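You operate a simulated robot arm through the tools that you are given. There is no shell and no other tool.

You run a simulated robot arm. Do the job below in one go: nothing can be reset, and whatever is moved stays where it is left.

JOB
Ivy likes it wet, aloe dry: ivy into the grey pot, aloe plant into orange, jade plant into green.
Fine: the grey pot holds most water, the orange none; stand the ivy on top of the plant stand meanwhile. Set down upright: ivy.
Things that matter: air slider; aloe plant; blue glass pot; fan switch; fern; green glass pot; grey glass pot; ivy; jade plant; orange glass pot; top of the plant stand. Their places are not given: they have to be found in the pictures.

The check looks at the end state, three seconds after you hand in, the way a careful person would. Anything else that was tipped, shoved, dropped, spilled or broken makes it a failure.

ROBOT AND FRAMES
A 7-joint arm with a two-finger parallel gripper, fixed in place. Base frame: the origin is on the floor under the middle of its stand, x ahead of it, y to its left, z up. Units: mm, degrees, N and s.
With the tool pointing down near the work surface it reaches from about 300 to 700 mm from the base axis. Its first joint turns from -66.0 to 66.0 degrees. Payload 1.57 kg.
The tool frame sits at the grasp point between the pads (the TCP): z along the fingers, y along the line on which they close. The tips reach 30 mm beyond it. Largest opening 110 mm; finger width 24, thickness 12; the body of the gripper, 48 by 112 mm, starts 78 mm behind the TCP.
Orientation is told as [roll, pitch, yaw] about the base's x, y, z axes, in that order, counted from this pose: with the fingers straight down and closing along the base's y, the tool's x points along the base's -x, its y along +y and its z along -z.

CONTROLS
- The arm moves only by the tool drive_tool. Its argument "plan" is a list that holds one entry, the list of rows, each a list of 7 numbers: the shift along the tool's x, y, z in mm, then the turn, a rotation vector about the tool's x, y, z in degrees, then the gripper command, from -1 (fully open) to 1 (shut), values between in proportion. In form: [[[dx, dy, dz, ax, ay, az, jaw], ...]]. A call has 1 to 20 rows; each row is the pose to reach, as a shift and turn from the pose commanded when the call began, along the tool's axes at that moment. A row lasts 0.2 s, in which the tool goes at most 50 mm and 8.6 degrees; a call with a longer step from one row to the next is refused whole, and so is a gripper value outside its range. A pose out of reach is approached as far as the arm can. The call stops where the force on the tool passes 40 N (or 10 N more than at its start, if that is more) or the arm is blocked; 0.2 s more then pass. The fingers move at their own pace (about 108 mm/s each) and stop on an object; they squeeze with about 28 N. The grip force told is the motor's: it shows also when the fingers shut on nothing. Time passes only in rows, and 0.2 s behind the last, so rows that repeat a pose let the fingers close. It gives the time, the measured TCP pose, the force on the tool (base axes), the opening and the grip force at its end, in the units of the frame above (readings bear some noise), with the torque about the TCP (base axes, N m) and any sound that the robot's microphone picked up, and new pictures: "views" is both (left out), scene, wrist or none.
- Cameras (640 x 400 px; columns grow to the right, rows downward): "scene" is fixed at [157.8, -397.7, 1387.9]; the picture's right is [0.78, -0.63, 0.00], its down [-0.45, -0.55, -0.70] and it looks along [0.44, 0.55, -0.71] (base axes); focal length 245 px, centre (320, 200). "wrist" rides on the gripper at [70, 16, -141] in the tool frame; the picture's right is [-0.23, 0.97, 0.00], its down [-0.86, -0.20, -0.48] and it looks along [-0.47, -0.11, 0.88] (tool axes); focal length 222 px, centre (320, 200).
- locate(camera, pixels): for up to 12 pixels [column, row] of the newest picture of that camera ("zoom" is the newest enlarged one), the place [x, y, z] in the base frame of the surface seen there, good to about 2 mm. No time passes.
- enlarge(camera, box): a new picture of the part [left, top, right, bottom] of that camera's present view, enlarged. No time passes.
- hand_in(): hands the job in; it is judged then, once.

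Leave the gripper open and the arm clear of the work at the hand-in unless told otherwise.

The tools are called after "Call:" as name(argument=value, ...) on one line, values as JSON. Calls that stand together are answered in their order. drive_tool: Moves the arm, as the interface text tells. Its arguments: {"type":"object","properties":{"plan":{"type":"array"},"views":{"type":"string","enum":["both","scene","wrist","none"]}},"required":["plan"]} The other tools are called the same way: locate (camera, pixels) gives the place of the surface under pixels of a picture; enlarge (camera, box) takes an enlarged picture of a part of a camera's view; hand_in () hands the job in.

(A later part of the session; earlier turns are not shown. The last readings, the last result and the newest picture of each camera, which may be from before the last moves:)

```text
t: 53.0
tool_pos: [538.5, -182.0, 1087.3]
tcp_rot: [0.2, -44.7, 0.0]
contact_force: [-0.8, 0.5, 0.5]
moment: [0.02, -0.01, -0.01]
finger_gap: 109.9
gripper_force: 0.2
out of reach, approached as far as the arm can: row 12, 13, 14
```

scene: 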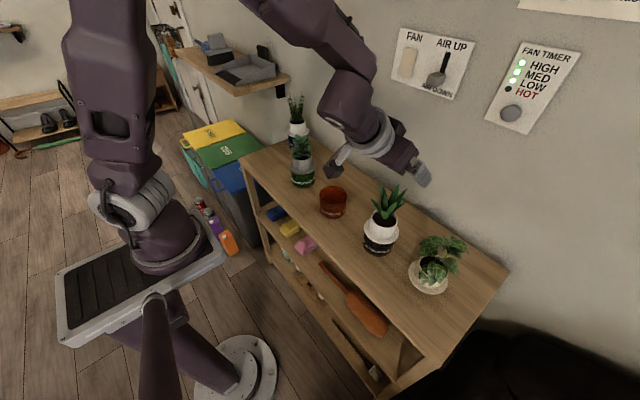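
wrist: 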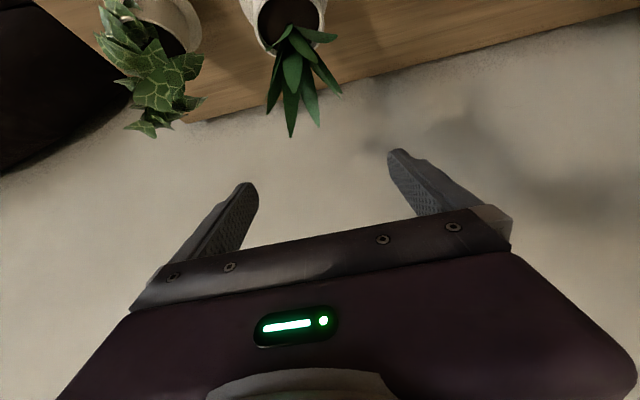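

Reading (538.5,-182). I take one more reading at rest before descending, as readings wander by a few mm.

Call:
drive_tool(plan=[[[0, 0, 0, 0, 0, 0, -1], [0, 0, 0, 0, 0, 0, -1]]], views="wrist")

Call:
enlarge(camera="wrist", box=[200, 0, 400, 150])

```text
t: 53.6
tool_pos: [536.7, -182.1, 1087.1]
tcp_rot: [0.2, -44.8, 0.0]
contact_force: [0.6, 0.2, 1.0]
moment: [-0.06, 0.03, -0.01]
finger_gap: 110.1
gripper_force: 0.1
```

wrist: 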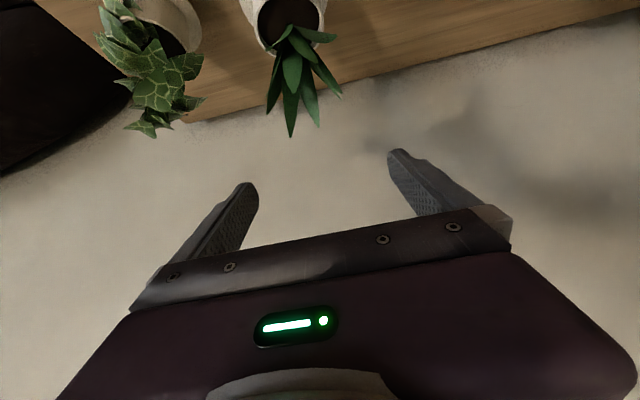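

```text
2.67 times, centred on (300, 75) of wrist
```

zoom: 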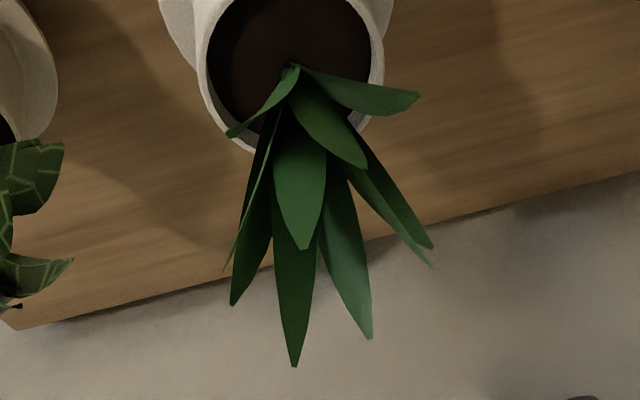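

From the wrist image (rim centre column ≈289 vs ≈290 expected) the aloe is about 1 mm to the -y side of the tool axis. Descending to z≈930 with dy=-1 and 3 mm forward.

Call:
drive_tool(plan=[[[15.5, -0.1, 16.2, 0, 0, 0, -1], [31, -0.3, 32.4, 0, 0, 0, -1], [46.5, -0.4, 48.6, 0, 0, 0, -1], [62, -0.6, 64.9, 0, 0, 0, -1], [77.5, -0.7, 81.1, 0, 0, 0, -1], [93, -0.9, 97.3, 0, 0, 0, -1], [108.5, -1, 113.5, 0, 0, 0, -1], [108.5, -1, 113.5, 0, 0, 0, -1]]], views="both")

Call:
enlarge(camera="wrist", box=[180, 0, 500, 240])

Call:
enlarge(camera="scene", box=[330, 160, 430, 260])

```text
t: 55.4
tool_pos: [542.8, -186.4, 931.1]
tcp_rot: [0.2, -45.1, -0.1]
contact_force: [0.1, 0.5, -0.3]
moment: [-0.03, -0.03, -0.02]
finger_gap: 109.9
gripper_force: 0.0
out of reach, approached as far as the arm can: row 3
```

scene: 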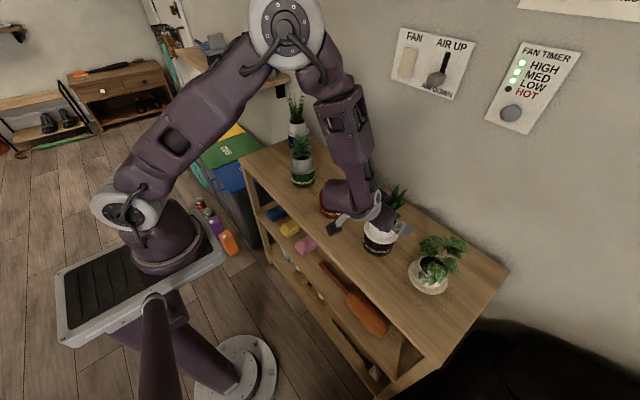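
wrist: 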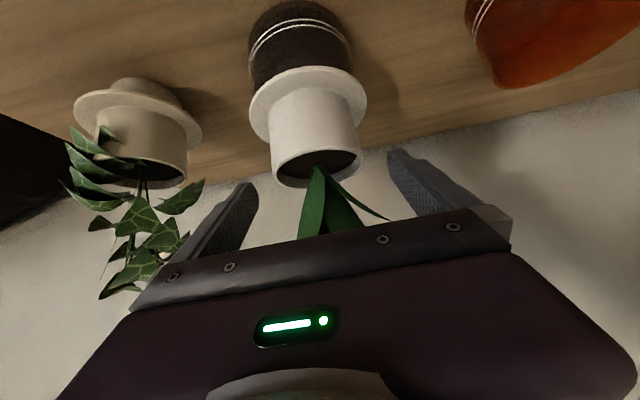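

```text
1.67 times, centred on (340, 120) of wrist
```

zoom: 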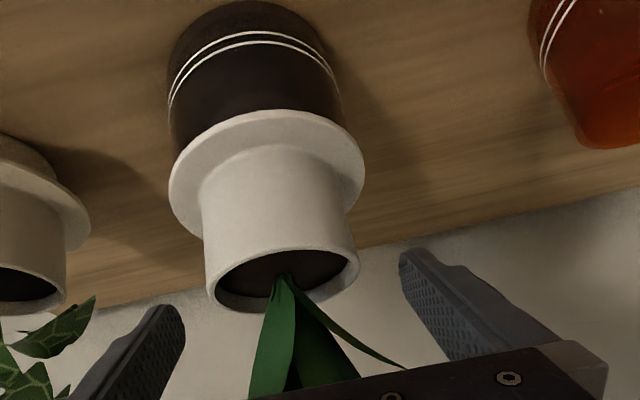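

```text
4.00 times, centred on (380, 210) of scene
```

zoom: 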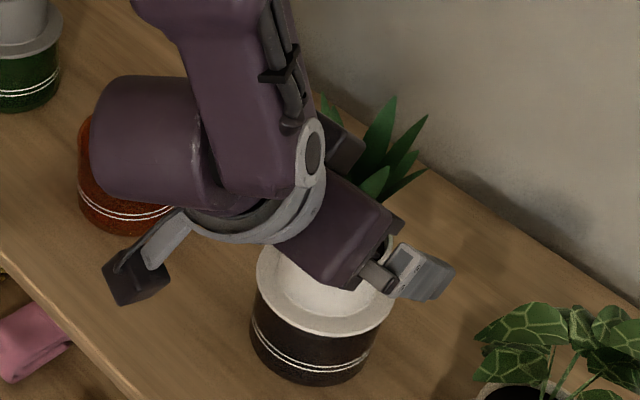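

The aloe's flange looks larger and higher in the wrist image than the jade's did, so the tool seems several mm too far forward. I measure the flange in the wrist view to get the relative offset.

Call:
locate(camera="zoom", pixels=[[280, 290]])

Call:
enlarge(camera="wrist", box=[230, 50, 390, 180])

```text
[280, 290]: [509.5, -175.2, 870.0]
```

```text
3.08 times, centred on (310, 115) of wrist
```

zoom: 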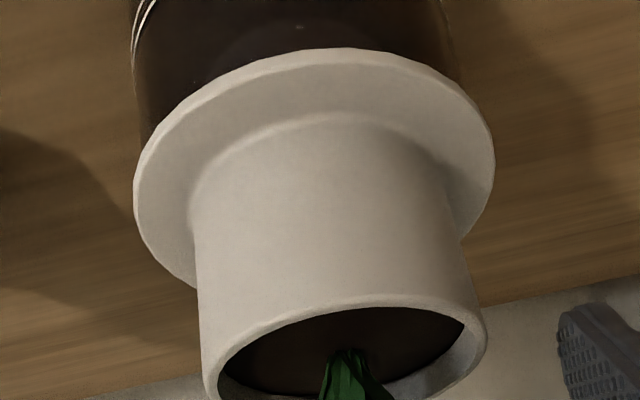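

Call:
locate(camera="zoom", pixels=[[137, 180], [138, 210], [155, 245], [180, 272], [150, 135], [195, 88], [250, 62], [320, 51], [380, 55], [430, 72], [470, 105], [492, 160]])

Call:
locate(camera="zoom", pixels=[[490, 190], [470, 230], [205, 250], [240, 250], [300, 230], [360, 230], [420, 230], [445, 235], [220, 325], [300, 302], [400, 300], [460, 310]])

```text
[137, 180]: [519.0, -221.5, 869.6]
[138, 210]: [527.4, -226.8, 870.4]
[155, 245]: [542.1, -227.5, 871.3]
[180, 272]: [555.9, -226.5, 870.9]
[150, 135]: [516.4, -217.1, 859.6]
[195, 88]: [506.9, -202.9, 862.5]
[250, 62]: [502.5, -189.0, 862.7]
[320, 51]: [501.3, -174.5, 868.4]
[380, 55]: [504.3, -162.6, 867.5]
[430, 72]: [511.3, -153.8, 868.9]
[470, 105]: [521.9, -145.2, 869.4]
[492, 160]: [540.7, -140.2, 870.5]
```

```text
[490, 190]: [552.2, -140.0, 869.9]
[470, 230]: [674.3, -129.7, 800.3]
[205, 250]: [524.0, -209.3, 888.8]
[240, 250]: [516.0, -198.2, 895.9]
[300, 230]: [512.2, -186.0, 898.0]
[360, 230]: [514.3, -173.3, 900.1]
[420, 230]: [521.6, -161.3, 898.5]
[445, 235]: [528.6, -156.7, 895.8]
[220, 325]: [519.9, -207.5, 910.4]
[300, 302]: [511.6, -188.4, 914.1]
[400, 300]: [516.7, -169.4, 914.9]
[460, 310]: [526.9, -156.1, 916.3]
```

The wrist view puts the aloe at (543.5,-183.8), same as seen earlier from the jade place, so the wrist view is consistent. Relative to the tool it's ≈+1.5 mm in y. I go down to z≈904.6 with dy=+1.5 and 3 mm back (to match the earlier grips), pre-closing to 76.

Call:
drive_tool(plan=[[[7, 0.5, 5.5, 0, 0, 0, -1], [14, 1, 11, 0, 0, 0, -1], [20.8, 1.5, 16.6, 0, 0, 0, -1], [20.8, 1.5, 16.6, 0, 0, 0, -0.6], [20.8, 1.5, 16.6, 0, 0, 0, -0.38]]], views="wrist")

Call:
enlarge(camera="wrist", box=[180, 0, 500, 240])

Call:
enlarge(camera="scene", box=[330, 160, 430, 260])

```text
t: 56.6
tool_pos: [540.3, -183.5, 905.0]
tcp_rot: [0.2, -44.8, 0.0]
contact_force: [-1.1, 0.7, 0.7]
moment: [-0.03, -0.04, 0.02]
finger_gap: 75.8
gripper_force: 0.0
```

wrist: 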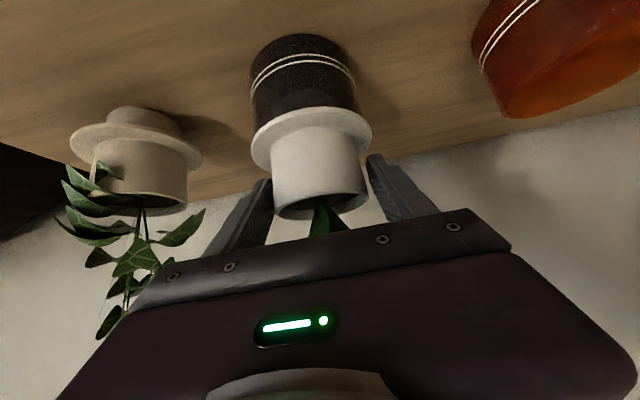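

```text
1.67 times, centred on (340, 120) of wrist
```

zoom: 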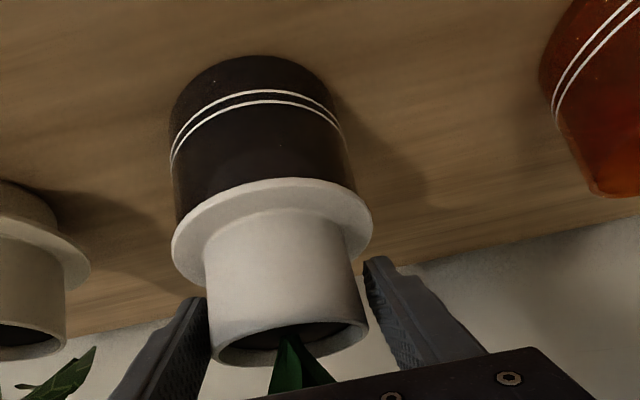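

```text
4.00 times, centred on (380, 210) of scene
```

zoom: 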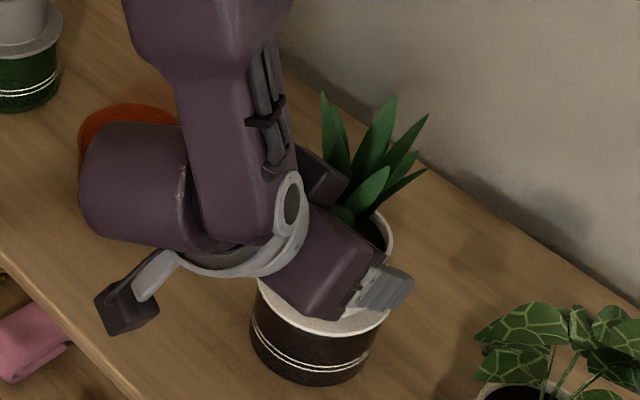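

Flange centred (zoom columns 171–373). I check that the arm link seen in front of the orange pot (zoom (140,190)) is well above it, before closing.

Call:
locate(camera="zoom", pixels=[[140, 190], [90, 200], [160, 235], [130, 130], [120, 305], [210, 200], [110, 112], [90, 120]])

Call:
drive_tool(plan=[[[0, 0, 0, 0, 0, 0, -0.28], [0, 0, 0, 0, 0, 0, -0.22], [0, 0, 0, 0, 0, 0, -0.17], [0, 0, 0, 0, 0, 0, -0.1], [0, 0, 0, 0, 0, 0, 0.2], [0, 0, 0, 0, 0, 0, 1], [0, 0, 0, 0, 0, 0, 1]]], views="wrist")

Call:
enlarge(camera="wrist", box=[180, 0, 500, 240])

```text
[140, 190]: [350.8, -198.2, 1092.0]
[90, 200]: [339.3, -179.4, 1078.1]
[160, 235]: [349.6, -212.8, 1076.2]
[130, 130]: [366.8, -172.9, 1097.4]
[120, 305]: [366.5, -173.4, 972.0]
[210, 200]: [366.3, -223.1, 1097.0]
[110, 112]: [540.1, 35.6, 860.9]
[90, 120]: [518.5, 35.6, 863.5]
```

```text
t: 58.2
tool_pos: [541.2, -183.7, 905.4]
tcp_rot: [0.2, -44.8, 0.1]
contact_force: [-0.3, 0.3, -0.9]
moment: [0.02, -0.03, 0.02]
finger_gap: 64.5
gripper_force: 27.9
```

wrist: 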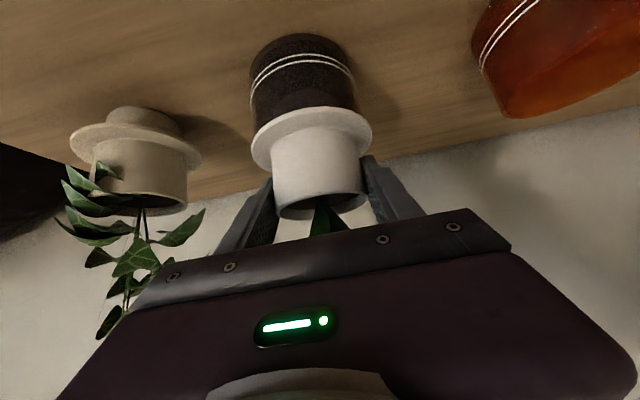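

```text
1.67 times, centred on (340, 120) of wrist
```

zoom: 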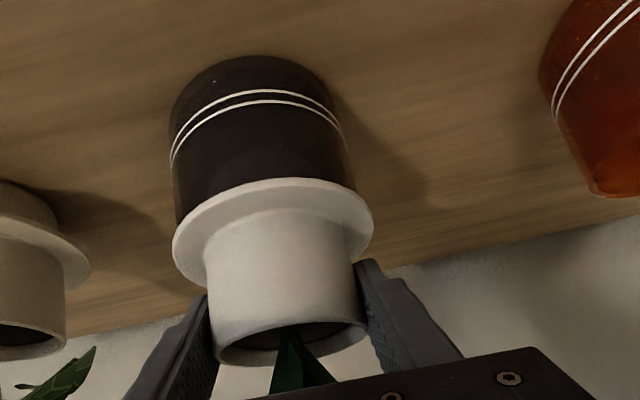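

Aloe gripped at 64.5 mm, grey pot unmoved; the arm link is well clear (z>1070). Lifting straight up slowly by 85 mm (the grey pot holds water).

Call:
drive_tool(plan=[[[-2.1, 0, -2.1, 0, 0, 0, 1], [-5, 0, -5, 0, 0, 0, 1], [-9, 0, -9, 0, 0, 0, 1], [-14, 0, -14, 0, 0, 0, 1], [-20, 0, -20.1, 0, 0, 0, 1], [-27, 0, -27.2, 0, 0, 0, 1], [-34, 0, -34.2, 0, 0, 0, 1], [-41, 0, -41.3, 0, 0, 0, 1], [-48, 0, -48.3, 0, 0, 0, 1], [-55, 0, -55.4, 0, 0, 0, 1], [-60, 0, -60.4, 0, 0, 0, 1], [-60, 0, -60.4, 0, 0, 0, 1]]], views="both")

Call:
enlarge(camera="scene", box=[310, 150, 430, 260])

Call:
enlarge(camera="wrist", box=[180, 0, 500, 240])

```text
t: 60.8
tool_pos: [540.7, -183.5, 990.6]
tcp_rot: [0.2, -44.8, -0.1]
contact_force: [0.1, -1.2, -2.6]
moment: [0.03, 0.0, 0.03]
finger_gap: 64.4
gripper_force: 28.1
```

scene: 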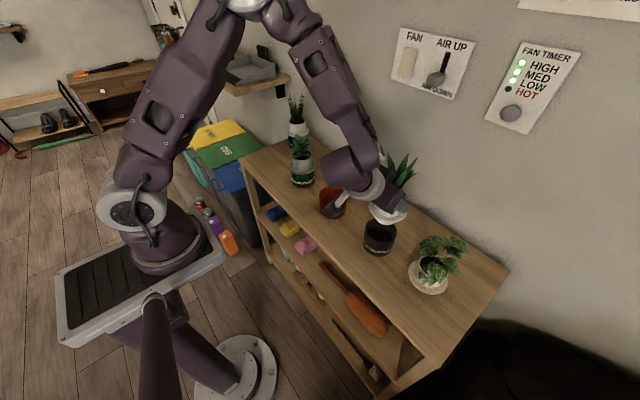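
wrist: 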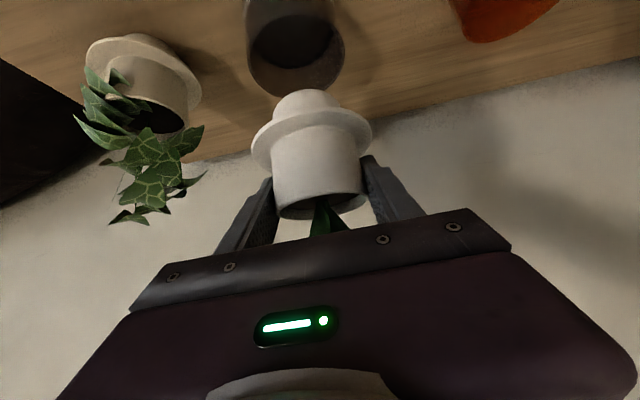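

```text
3.64 times, centred on (370, 205) of scene
```

zoom: 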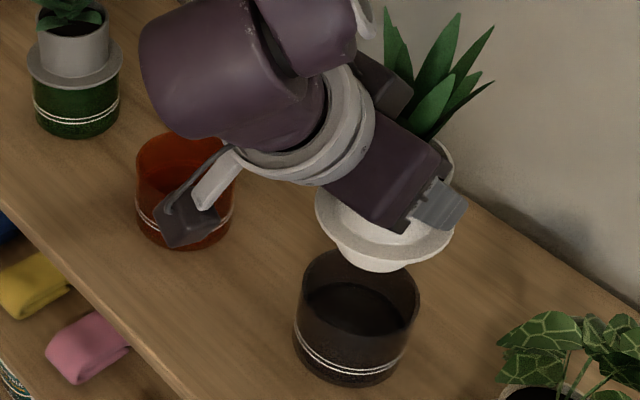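

```text
1.67 times, centred on (340, 120) of wrist
```

zoom: 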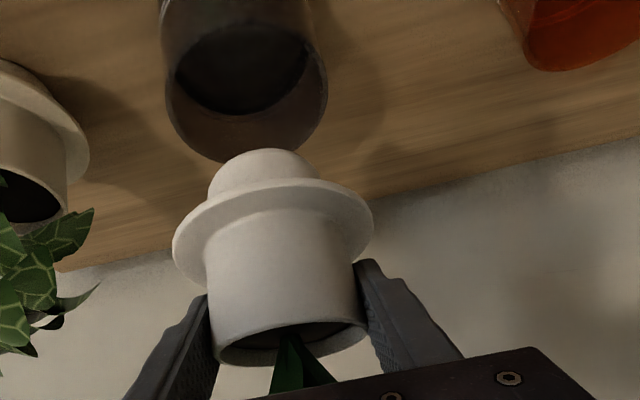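

The aloe is free; the grey pot stands in place with water in it. Now I carry the aloe toward the orange pot in short stages, first 60 mm in +y at z≈990.

Call:
drive_tool(plan=[[[0.4, 10, -0.4, 0, 0, 0, 1], [0.8, 20, -0.8, 0, 0, 0, 1], [1.3, 30, -1.3, 0, 0, 0, 1], [1.7, 40, -1.7, 0, 0, 0, 1], [2.1, 50, -2.1, 0, 0, 0, 1], [2.5, 60, -2.5, 0, 0, 0, 1], [2.5, 60, -2.5, 0, 0, 0, 1]]], views="scene")

```text
t: 62.4
tool_pos: [537.6, -124.8, 989.6]
tcp_rot: [0.3, -44.8, -0.1]
contact_force: [0.3, 0.4, -2.3]
moment: [-0.02, 0.03, 0.0]
finger_gap: 64.2
gripper_force: 28.2
```

scene: 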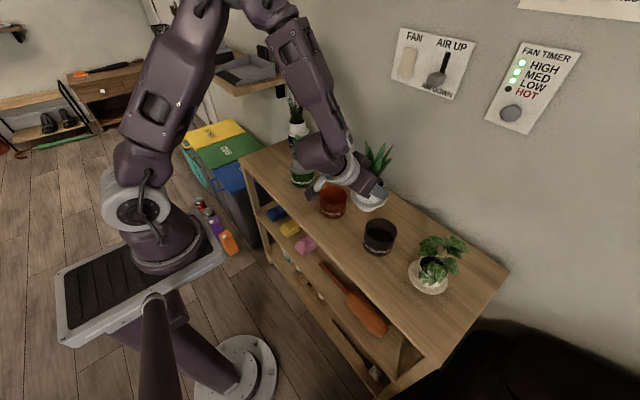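

No trouble; at (537.6,-124.8,990). Next 60 mm.

Call:
drive_tool(plan=[[[0.4, 12, -0.4, 0, 0, 0, 1], [0.8, 24, -0.8, 0, 0, 0, 1], [1.3, 36, -1.3, 0, 0, 0, 1], [1.7, 48, -1.7, 0, 0, 0, 1], [2.5, 60, -2.5, 0, 0, 0, 1], [2.5, 60, -2.5, 0, 0, 0, 1]]], views="none")

```text
t: 63.8
tool_pos: [531.9, -65.6, 990.7]
tcp_rot: [0.3, -44.8, 0.1]
contact_force: [0.0, -0.7, -2.4]
moment: [0.01, -0.03, 0.05]
finger_gap: 64.3
gripper_force: 28.1
```

Smooth. Last 61 mm to above the orange pot (≈(530.4,-2.5)).

Call:
drive_tool(plan=[[[0.4, 12, -0.4, 0, 0, 0, 1], [0.9, 24, -0.9, 0, 0, 0, 1], [1.3, 36, -1.3, 0, 0, 0, 1], [1.8, 48, -1.8, 0, 0, 0, 1], [2.5, 61.2, -2.5, 0, 0, 0, 1], [2.5, 61.2, -2.5, 0, 0, 0, 1], [2.5, 61.2, -2.5, 0, 0, 0, 1]]], views="both")

Call:
enlarge(camera="wrist", box=[180, 0, 500, 240])

Call:
enlarge(camera="scene", box=[290, 140, 380, 230])

```text
t: 65.4
tool_pos: [529.5, -2.7, 990.0]
tcp_rot: [0.2, -44.8, 0.0]
contact_force: [-0.1, -0.1, -2.0]
moment: [0.0, 0.01, 0.01]
finger_gap: 64.4
gripper_force: 28.4
```

scene: 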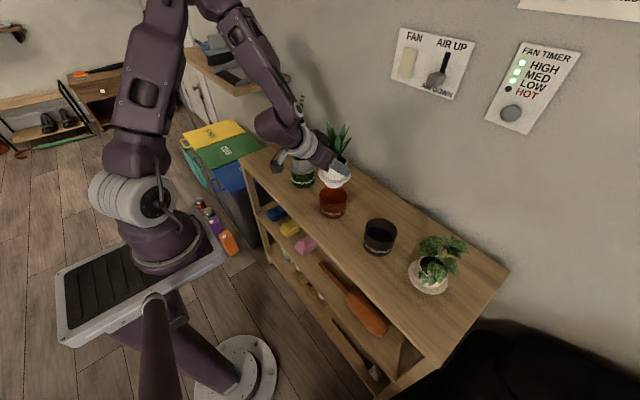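
wrist: 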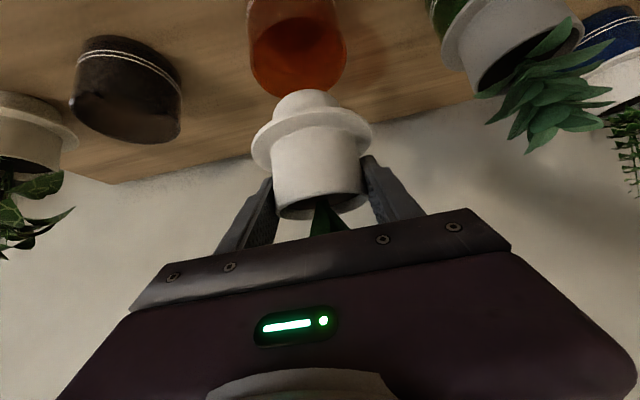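

```text
1.67 times, centred on (340, 120) of wrist
```

zoom: 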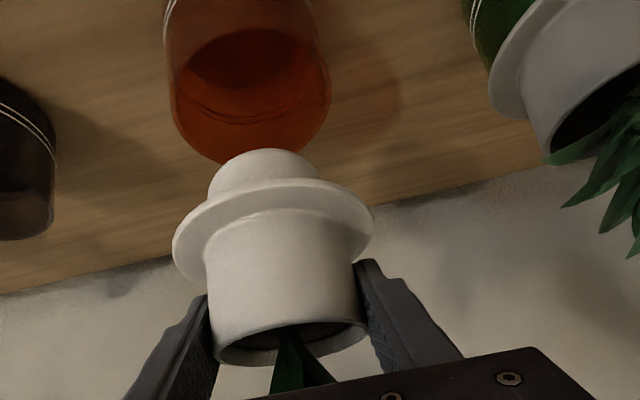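

```text
4.44 times, centred on (335, 185) of scene
```

zoom: 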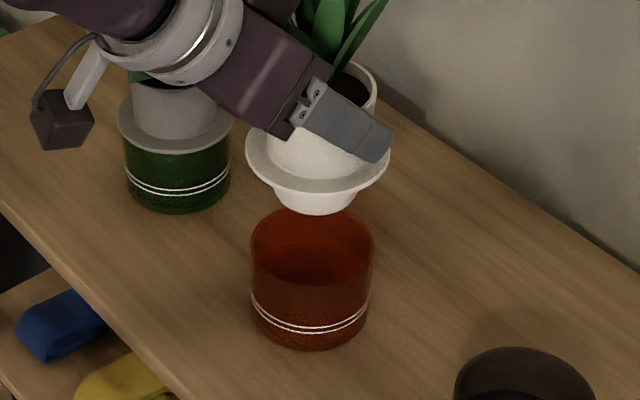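

The orange mouth (zoom columns 168–330) is about 1.4 mm to the +y side compared with the reference over the grey pot (166–327). I shift +1.3 in y and lower to z≈913.

Call:
drive_tool(plan=[[[0, 1.3, 0, 0, 0, 0, 1], [7, 1.3, 7, 0, 0, 0, 1], [14, 1.3, 14.1, 0, 0, 0, 1], [21, 1.3, 21.1, 0, 0, 0, 1], [28, 1.3, 28.2, 0, 0, 0, 1], [35, 1.3, 35.2, 0, 0, 0, 1], [42, 1.3, 42.3, 0, 0, 0, 1], [49, 1.3, 49.3, 0, 0, 0, 1], [54.3, 1.3, 54.6, 0, 0, 0, 1], [54.3, 1.3, 54.6, 0, 0, 0, 1]]], views="both")

Call:
enlarge(camera="wrist", box=[180, 0, 500, 240])

Call:
enlarge(camera="scene", box=[290, 140, 380, 230])

```text
t: 67.6
tool_pos: [528.2, -0.4, 912.5]
tcp_rot: [0.2, -44.8, 0.0]
contact_force: [-0.5, 0.2, -2.1]
moment: [-0.03, 0.03, 0.0]
finger_gap: 64.3
gripper_force: 28.6
```

scene: 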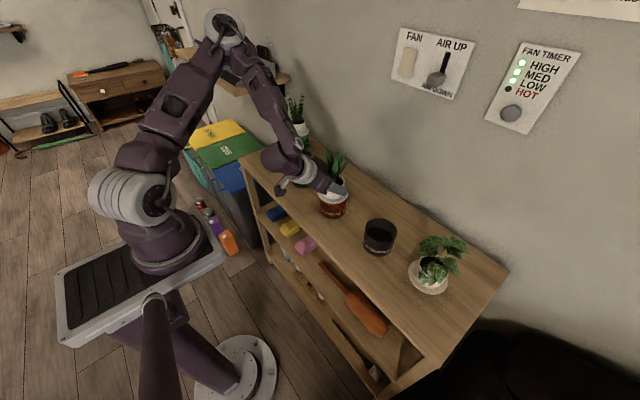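
wrist: 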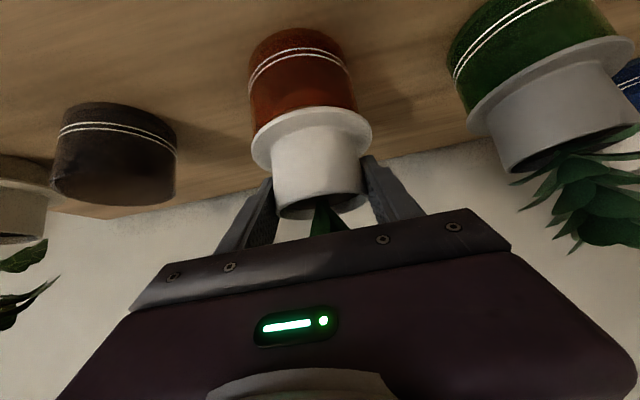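

```text
1.67 times, centred on (340, 120) of wrist
```

zoom: 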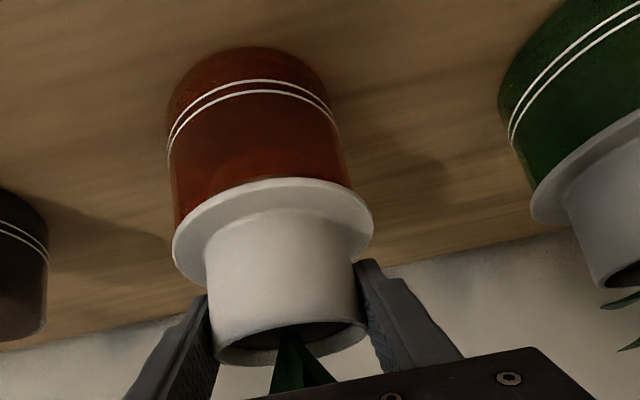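

```text
4.44 times, centred on (335, 185) of scene
```

zoom: 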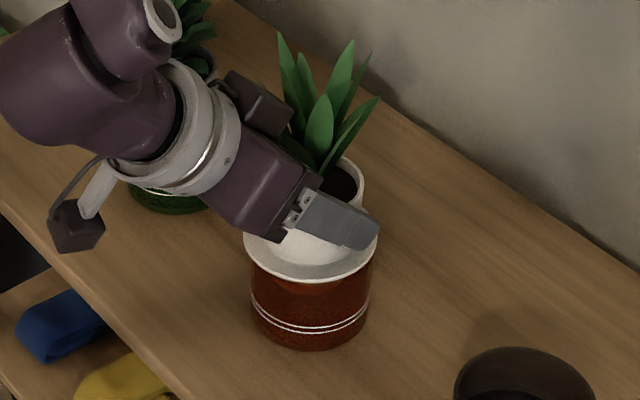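

In the wrist view the orange glass (zoom columns 168–333) now looks a bit left and farther relative to the aloe's flange; the arm seems to have drifted ~2–3 mm. I measure both glass and flange to get the offset before seating.

Call:
locate(camera="wrist", pixels=[[253, 100], [258, 90], [268, 92], [280, 92], [298, 92], [315, 92], [330, 92], [343, 90], [350, 100], [256, 110], [270, 70], [330, 66]])

Call:
enlarge(camera="wrist", box=[230, 50, 390, 180])

```text
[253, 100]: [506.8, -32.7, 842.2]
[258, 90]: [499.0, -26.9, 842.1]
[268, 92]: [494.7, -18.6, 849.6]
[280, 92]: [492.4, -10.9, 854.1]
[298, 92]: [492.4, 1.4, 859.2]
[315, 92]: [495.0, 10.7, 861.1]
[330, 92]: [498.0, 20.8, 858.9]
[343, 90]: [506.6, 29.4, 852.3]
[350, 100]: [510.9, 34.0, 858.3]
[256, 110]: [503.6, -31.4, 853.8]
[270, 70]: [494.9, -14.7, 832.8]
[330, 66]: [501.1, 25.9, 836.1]
```

```text
3.08 times, centred on (310, 115) of wrist
```

zoom: 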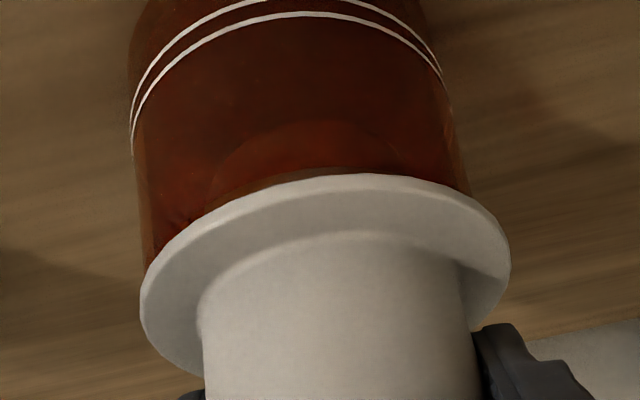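

Call:
locate(camera="zoom", pixels=[[143, 290], [143, 315], [160, 348], [185, 370], [165, 245], [210, 212], [260, 190], [330, 178], [400, 182], [450, 198], [490, 230], [508, 270]])

Call:
locate(camera="zoom", pixels=[[500, 295], [480, 318], [215, 340], [250, 340], [300, 320], [360, 320], [420, 320], [450, 330], [140, 130], [442, 90], [300, 100], [160, 190]])

```text
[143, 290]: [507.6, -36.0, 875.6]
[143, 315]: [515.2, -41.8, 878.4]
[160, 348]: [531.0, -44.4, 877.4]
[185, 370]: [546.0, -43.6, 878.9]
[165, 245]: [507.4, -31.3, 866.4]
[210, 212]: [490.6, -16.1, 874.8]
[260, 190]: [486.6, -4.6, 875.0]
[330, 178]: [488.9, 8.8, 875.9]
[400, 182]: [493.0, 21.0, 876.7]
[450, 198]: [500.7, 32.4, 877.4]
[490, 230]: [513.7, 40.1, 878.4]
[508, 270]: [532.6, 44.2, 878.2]
```

```text
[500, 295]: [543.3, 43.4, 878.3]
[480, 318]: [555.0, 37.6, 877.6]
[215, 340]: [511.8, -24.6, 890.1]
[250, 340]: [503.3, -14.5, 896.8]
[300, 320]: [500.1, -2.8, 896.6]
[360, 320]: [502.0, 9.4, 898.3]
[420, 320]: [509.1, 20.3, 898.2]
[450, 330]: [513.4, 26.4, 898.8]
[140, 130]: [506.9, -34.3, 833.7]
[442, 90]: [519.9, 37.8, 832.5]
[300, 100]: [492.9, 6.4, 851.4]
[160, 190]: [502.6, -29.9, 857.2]
```

Flange centre (531.5,-0.1), orange glass centre (533.2,-1.8): I shift (+1.7,-1.7) and lower 6 mm.

Call:
drive_tool(plan=[[[-0.6, -0.9, 0.6, 0, 0, 0, 1], [-1.2, -1.7, 1.2, 0, 0, 0, 1], [0.2, -1.7, 2.6, 0, 0, 0, 1], [1.6, -1.7, 4, 0, 0, 0, 1], [3, -1.7, 5.5, 0, 0, 0, 1], [3, -1.7, 5.5, 0, 0, 0, 1]]], views="wrist")

Call:
enlarge(camera="wrist", box=[180, 0, 500, 240])

```text
t: 69.0
tool_pos: [530.7, -1.8, 906.5]
tcp_rot: [0.1, -44.8, 0.0]
contact_force: [0.5, -0.3, -2.5]
moment: [-0.01, 0.01, -0.01]
finger_gap: 64.1
gripper_force: 28.3
```

wrist: 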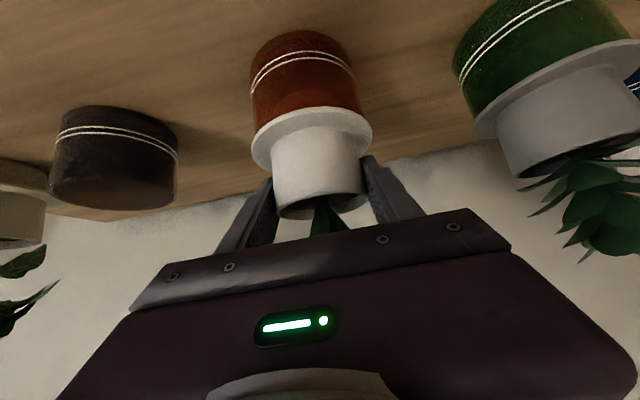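

```text
1.67 times, centred on (340, 120) of wrist
```

zoom: 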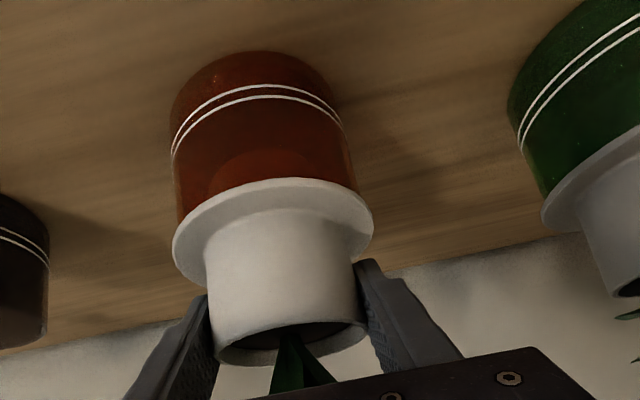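

Aligned now (glass lines 172–343, flange 172–372). Lowering 1 mm at a time till it seats.

Call:
drive_tool(plan=[[[0.4, 0, 0.4, 0, 0, 0, 1], [0.85, 0, 0.85, 0, 0, 0, 1], [0.85, 0, 0.85, 0, 0, 0, 1]]], views="none")

```text
t: 69.8
tool_pos: [529.3, -2.9, 907.6]
tcp_rot: [0.2, -44.8, 0.0]
contact_force: [0.5, -0.2, -2.2]
moment: [-0.01, 0.01, 0.01]
finger_gap: 64.5
gripper_force: 27.4
```

Call:
drive_tool(plan=[[[0.4, 0, 0.4, 0, 0, 0, 1], [0.85, 0, 0.85, 0, 0, 0, 1], [0.85, 0, 0.85, 0, 0, 0, 1]]], views="none")

```text
t: 70.6
tool_pos: [530.3, -3.4, 905.8]
tcp_rot: [0.2, -44.9, 0.0]
contact_force: [-0.4, 0.7, 1.5]
moment: [-0.02, -0.11, 0.03]
finger_gap: 64.2
gripper_force: 28.2
```

Contact begins (+1.5 N). Another 0.5 mm.

Call:
drive_tool(plan=[[[0.2, 0, 0.2, 0, 0, 0, 1], [0.4, 0, 0.4, 0, 0, 0, 1], [0.4, 0, 0.4, 0, 0, 0, 1]]], views="none")

```text
t: 71.4
tool_pos: [531.9, -3.5, 905.1]
tcp_rot: [0.2, -45.0, -0.1]
contact_force: [-4.8, 0.0, 10.9]
moment: [0.08, 0.19, 0.08]
finger_gap: 64.2
gripper_force: 27.1
```

Seated (10.9 N). I ease up 0.3 mm and release in stages.

Call:
drive_tool(plan=[[[-0.25, 0, -0.25, 0, 0, 0, 1], [-0.25, 0, -0.25, 0, 0, 0, -0.12], [-0.25, 0, -0.25, 0, 0, 0, -0.18], [-0.25, 0, -0.25, 0, 0, 0, -0.24], [-0.25, 0, -0.25, 0, 0, 0, -0.4], [-0.25, 0, -0.25, 0, 0, 0, -0.7], [-0.25, 0, -0.25, 0, 0, 0, -1], [-0.25, 0, -0.25, 0, 0, 0, -1]]], views="both")

Call:
enlarge(camera="wrist", box=[180, 0, 500, 240])

Call:
enlarge(camera="scene", box=[290, 140, 380, 230])

```text
t: 73.2
tool_pos: [531.2, -4.5, 904.7]
tcp_rot: [0.2, -44.8, 0.0]
contact_force: [0.0, 0.1, 0.1]
moment: [-0.04, -0.06, 0.05]
finger_gap: 110.0
gripper_force: 0.1
```

scene: 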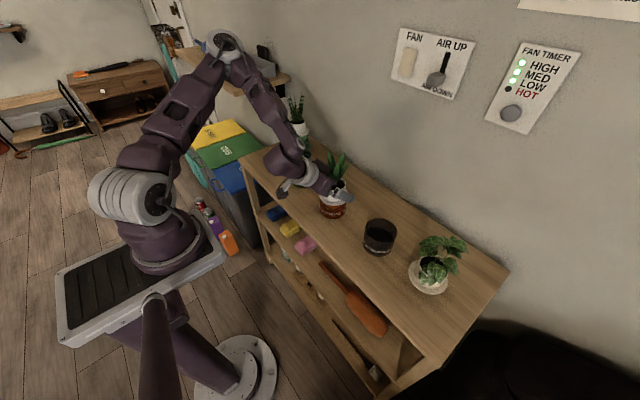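
wrist: 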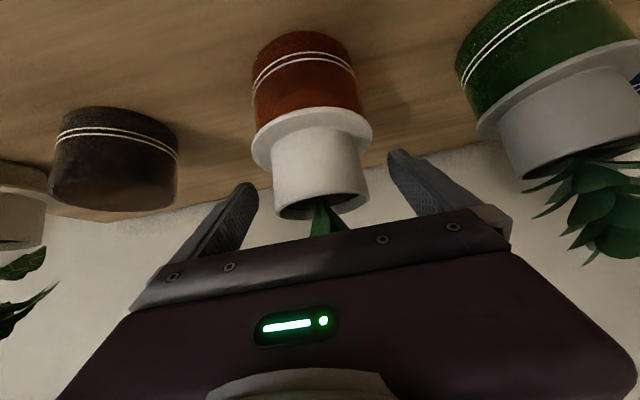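

```text
1.67 times, centred on (340, 120) of wrist
```

zoom: 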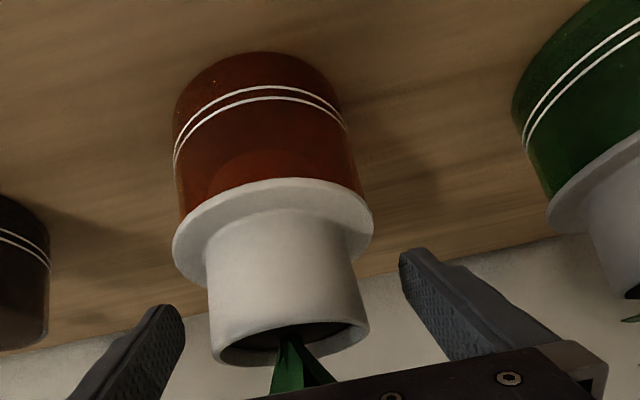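

```text
4.44 times, centred on (335, 185) of scene
```

zoom: 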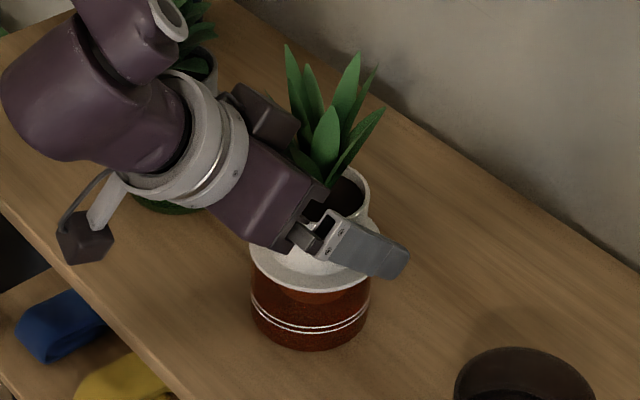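

Aloe sits in the orange pot, level. Backing out straight up to z≈1090.

Call:
drive_tool(plan=[[[-7, 0, -7.1, 0, 0, 0, -1], [-17.6, 0, -17.7, 0, 0, 0, -1], [-35, 0, -35.2, 0, 0, 0, -1], [-52.8, 0, -53.2, 0, 0, 0, -1], [-70.4, 0, -71, 0, 0, 0, -1], [-88, 0, -88.7, 0, 0, 0, -1], [-105.7, 0, -106.4, 0, 0, 0, -1], [-122, 0, -123, 0, 0, 0, -1], [-133, 0, -134, 0, 0, 0, -1], [-133, 0, -134, 0, 0, 0, -1]]], views="both")

```text
t: 75.4
tool_pos: [529.6, -4.9, 1094.3]
tcp_rot: [0.2, -45.0, 0.0]
contact_force: [0.0, 0.5, 0.3]
moment: [0.0, 0.01, -0.04]
finger_gap: 109.9
gripper_force: 0.0
```

scene: 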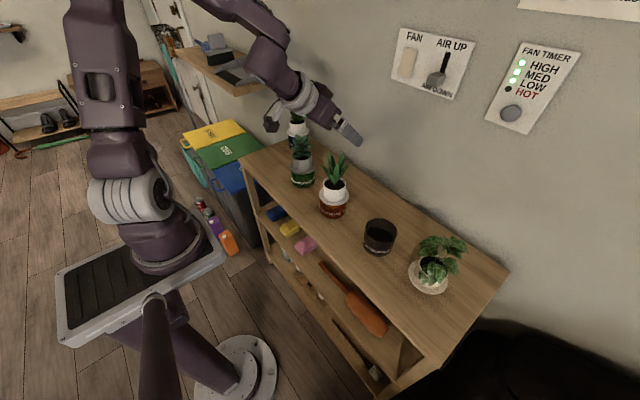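
wrist: 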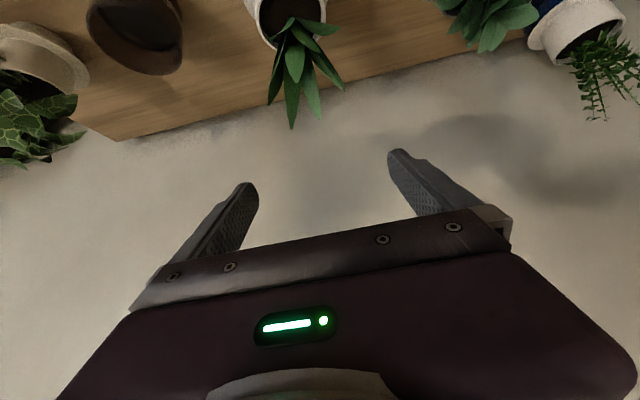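

Aloe in orange, jade in green look fine. Now to above the ivy: (541.5,-337,1090).

Call:
drive_tool(plan=[[[-0.3, -19.5, 0.7, 0, 0, 0, -1], [-0.7, -39.1, 1.3, 0, 0, 0, -1], [-1, -58.6, 2, 0, 0, 0, -1], [-1.3, -78.1, 2.6, 0, 0, 0, -1], [-1.6, -97.6, 3.3, 0, 0, 0, -1], [-2, -117.2, 4, 0, 0, 0, -1], [-2.3, -136.7, 4.6, 0, 0, 0, -1], [-2.6, -156.2, 5.3, 0, 0, 0, -1], [-3, -175.8, 5.9, 0, 0, 0, -1], [-3.3, -195.3, 6.6, 0, 0, 0, -1], [-3.6, -214.8, 7.2, 0, 0, 0, -1], [-4, -234.4, 7.9, 0, 0, 0, -1], [-4.3, -253.9, 8.6, 0, 0, 0, -1], [-4.6, -273.4, 9.2, 0, 0, 0, -1], [-4.9, -292.9, 9.9, 0, 0, 0, -1], [-5.3, -312.5, 10.5, 0, 0, 0, -1], [-5.6, -332, 11.2, 0, 0, 0, -1], [-5.6, -332, 11.2, 0, 0, 0, -1]]], views="both")

Call:
enlarge(camera="scene", box=[280, 130, 420, 260])

```text
t: 79.2
tool_pos: [543.9, -336.8, 1088.5]
tcp_rot: [0.1, -44.8, 0.0]
contact_force: [0.2, -0.7, 0.4]
moment: [0.0, 0.02, 0.02]
finger_gap: 109.9
gripper_force: 0.1
```

scene: 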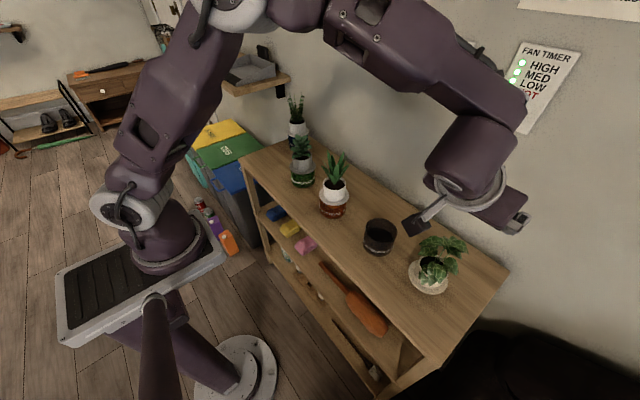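
wrist: 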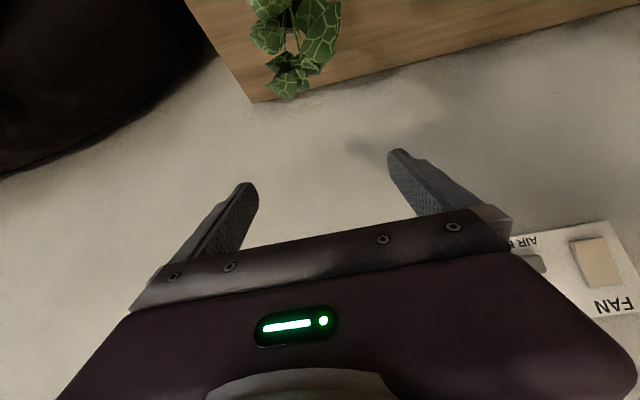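

```text
3.08 times, centred on (350, 195) of scene
```

zoom: 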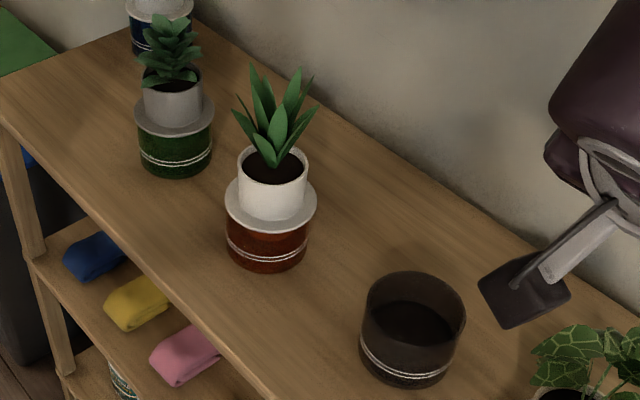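

All matches. Descending vertically around the ivy to z≈895.

Call:
drive_tool(plan=[[[17.2, 0, 17, 0, 0, 0, -1], [34.3, 0, 34, 0, 0, 0, -1], [51.4, 0, 51, 0, 0, 0, -1], [68.5, 0, 68, 0, 0, 0, -1], [85.6, 0, 85, 0, 0, 0, -1], [102.7, 0, 102, 0, 0, 0, -1], [119.9, 0, 119, 0, 0, 0, -1], [137, 0, 136, 0, 0, 0, -1], [137, 0, 136, 0, 0, 0, -1]]], views="both")

Call:
enlarge(camera="wrist", box=[230, 50, 390, 180])

```text
t: 81.2
tool_pos: [541.9, -336.2, 896.1]
tcp_rot: [0.2, -44.7, 0.0]
contact_force: [-0.4, -0.2, 0.3]
moment: [0.0, -0.04, 0.01]
finger_gap: 110.0
gripper_force: 0.2
```

scene: 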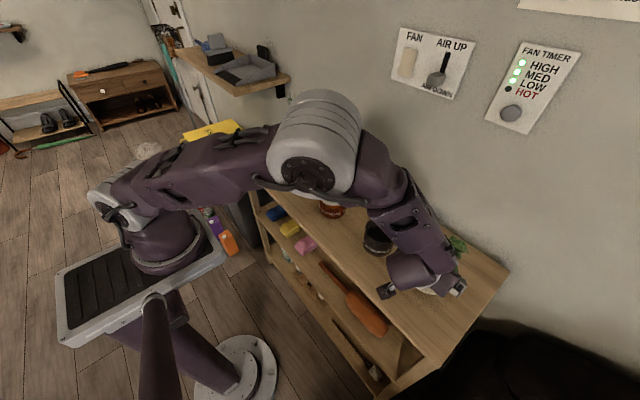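
wrist: 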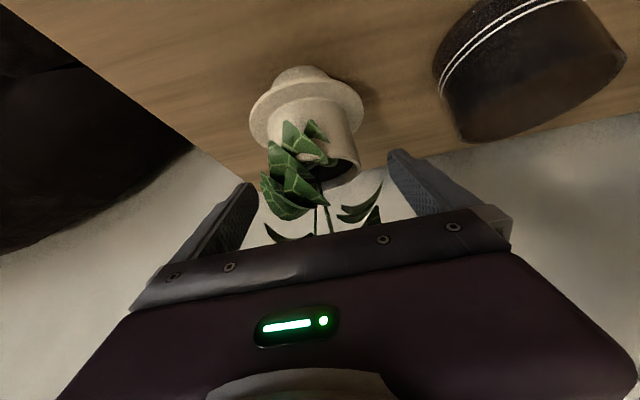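

```text
3.08 times, centred on (310, 115) of wrist
```

zoom: 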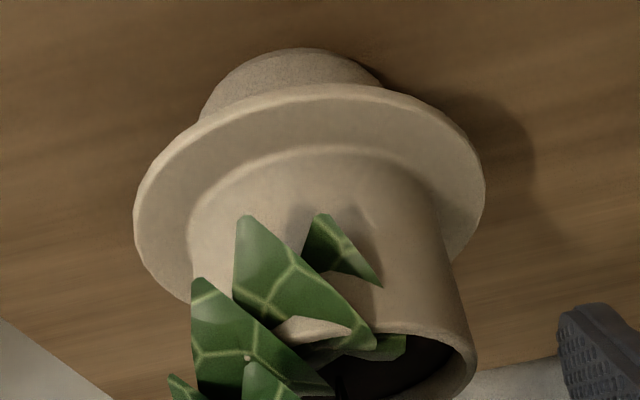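

The ivy is centred between the fingers to <1 mm. Going down 26 mm to z≈870 (dy -0.5) and pre-closing to 76 mm.

Call:
drive_tool(plan=[[[6, -0.2, 6, 0, 0, 0, -1], [12, -0.4, 12.1, 0, 0, 0, -1], [18.3, -0.5, 18.5, 0, 0, 0, -1], [18.3, -0.5, 18.5, 0, 0, 0, -0.6], [18.3, -0.5, 18.5, 0, 0, 0, -0.38]]], views="wrist")

Call:
enlarge(camera="wrist", box=[180, 0, 500, 240])

```text
t: 82.4
tool_pos: [541.8, -334.1, 870.2]
tcp_rot: [0.2, -44.8, 0.0]
contact_force: [0.2, 0.4, 0.1]
moment: [0.0, -0.01, 0.0]
finger_gap: 75.8
gripper_force: 0.0
```

wrist: 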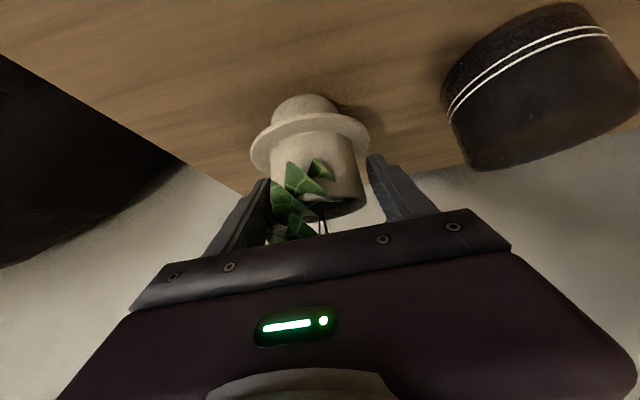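

```text
1.67 times, centred on (340, 120) of wrist
```

zoom: 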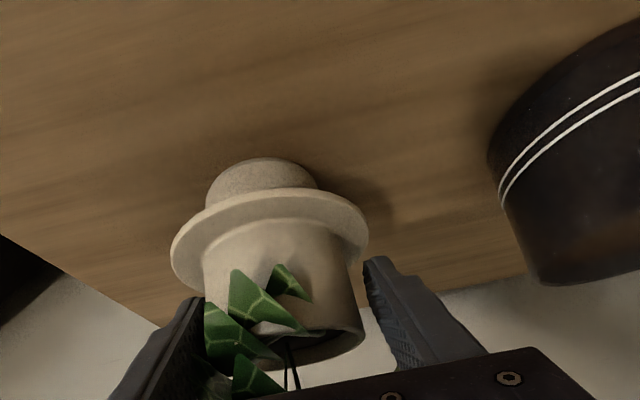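

The TCP has drifted to y=-334.1 and the flange is ~2 mm left of the grip reference (170–369 vs 175–372). I shift -2 in y and check.

Call:
drive_tool(plan=[[[0, -1, 0, 0, 0, 0, -0.38], [0, -2, 0, 0, 0, 0, -0.38], [0, -2, 0, 0, 0, 0, -0.38]]], views="wrist")

Call:
enlarge(camera="wrist", box=[180, 0, 500, 240])

```text
t: 83.2
tool_pos: [541.5, -337.6, 870.4]
tcp_rot: [0.2, -44.9, 0.0]
contact_force: [0.7, 0.2, 0.3]
moment: [0.02, 0.0, 0.05]
finger_gap: 75.8
gripper_force: 0.1
```

wrist: 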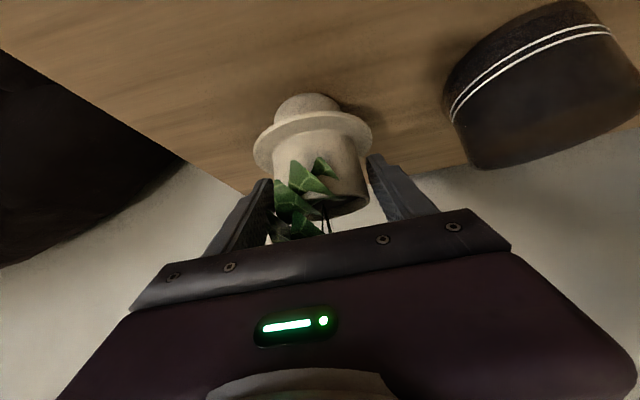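

```text
1.67 times, centred on (340, 120) of wrist
```

zoom: 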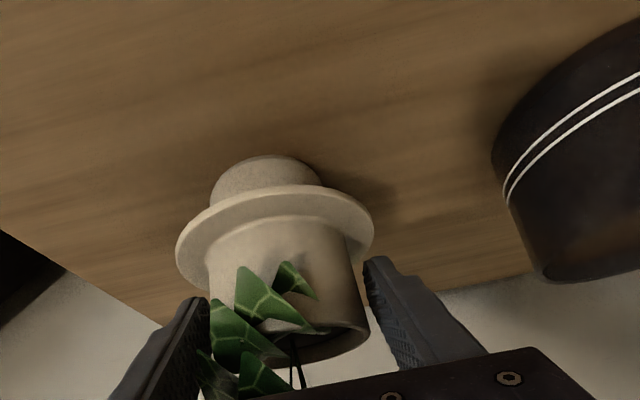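

Flange now 176–374, within ~0.7 mm. I close slowly with a tiny +0.4 correction.

Call:
drive_tool(plan=[[[0, 0.4, 0, 0, 0, 0, -0.38], [0, 0.4, 0, 0, 0, 0, -0.28], [0, 0.4, 0, 0, 0, 0, -0.22], [0, 0.4, 0, 0, 0, 0, -0.19], [0, 0.4, 0, 0, 0, 0, -0.16], [0, 0.4, 0, 0, 0, 0, -0.1], [0, 0.4, 0, 0, 0, 0, 0.2], [0, 0.4, 0, 0, 0, 0, 1], [0, 0.4, 0, 0, 0, 0, 1]]], views="wrist")

Call:
enlarge(camera="wrist", box=[180, 0, 500, 240])

```text
t: 85.2
tool_pos: [541.8, -336.4, 868.9]
tcp_rot: [0.2, -44.8, 0.0]
contact_force: [-0.2, -0.9, -0.6]
moment: [0.04, 0.04, 0.04]
finger_gap: 65.1
gripper_force: 28.0
```

wrist: 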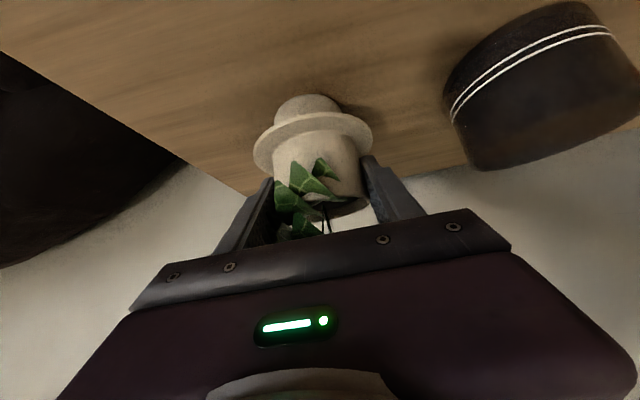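

```text
1.67 times, centred on (340, 120) of wrist
```

zoom: 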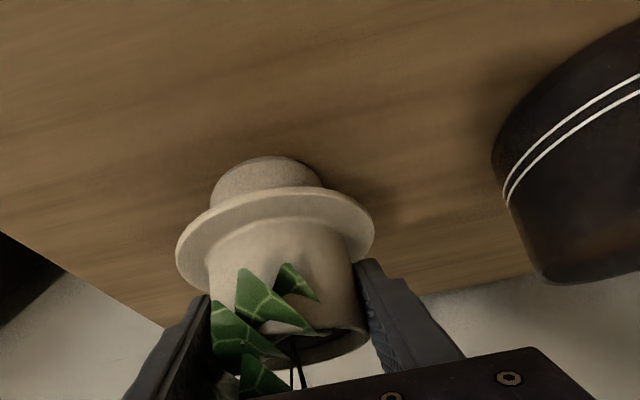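

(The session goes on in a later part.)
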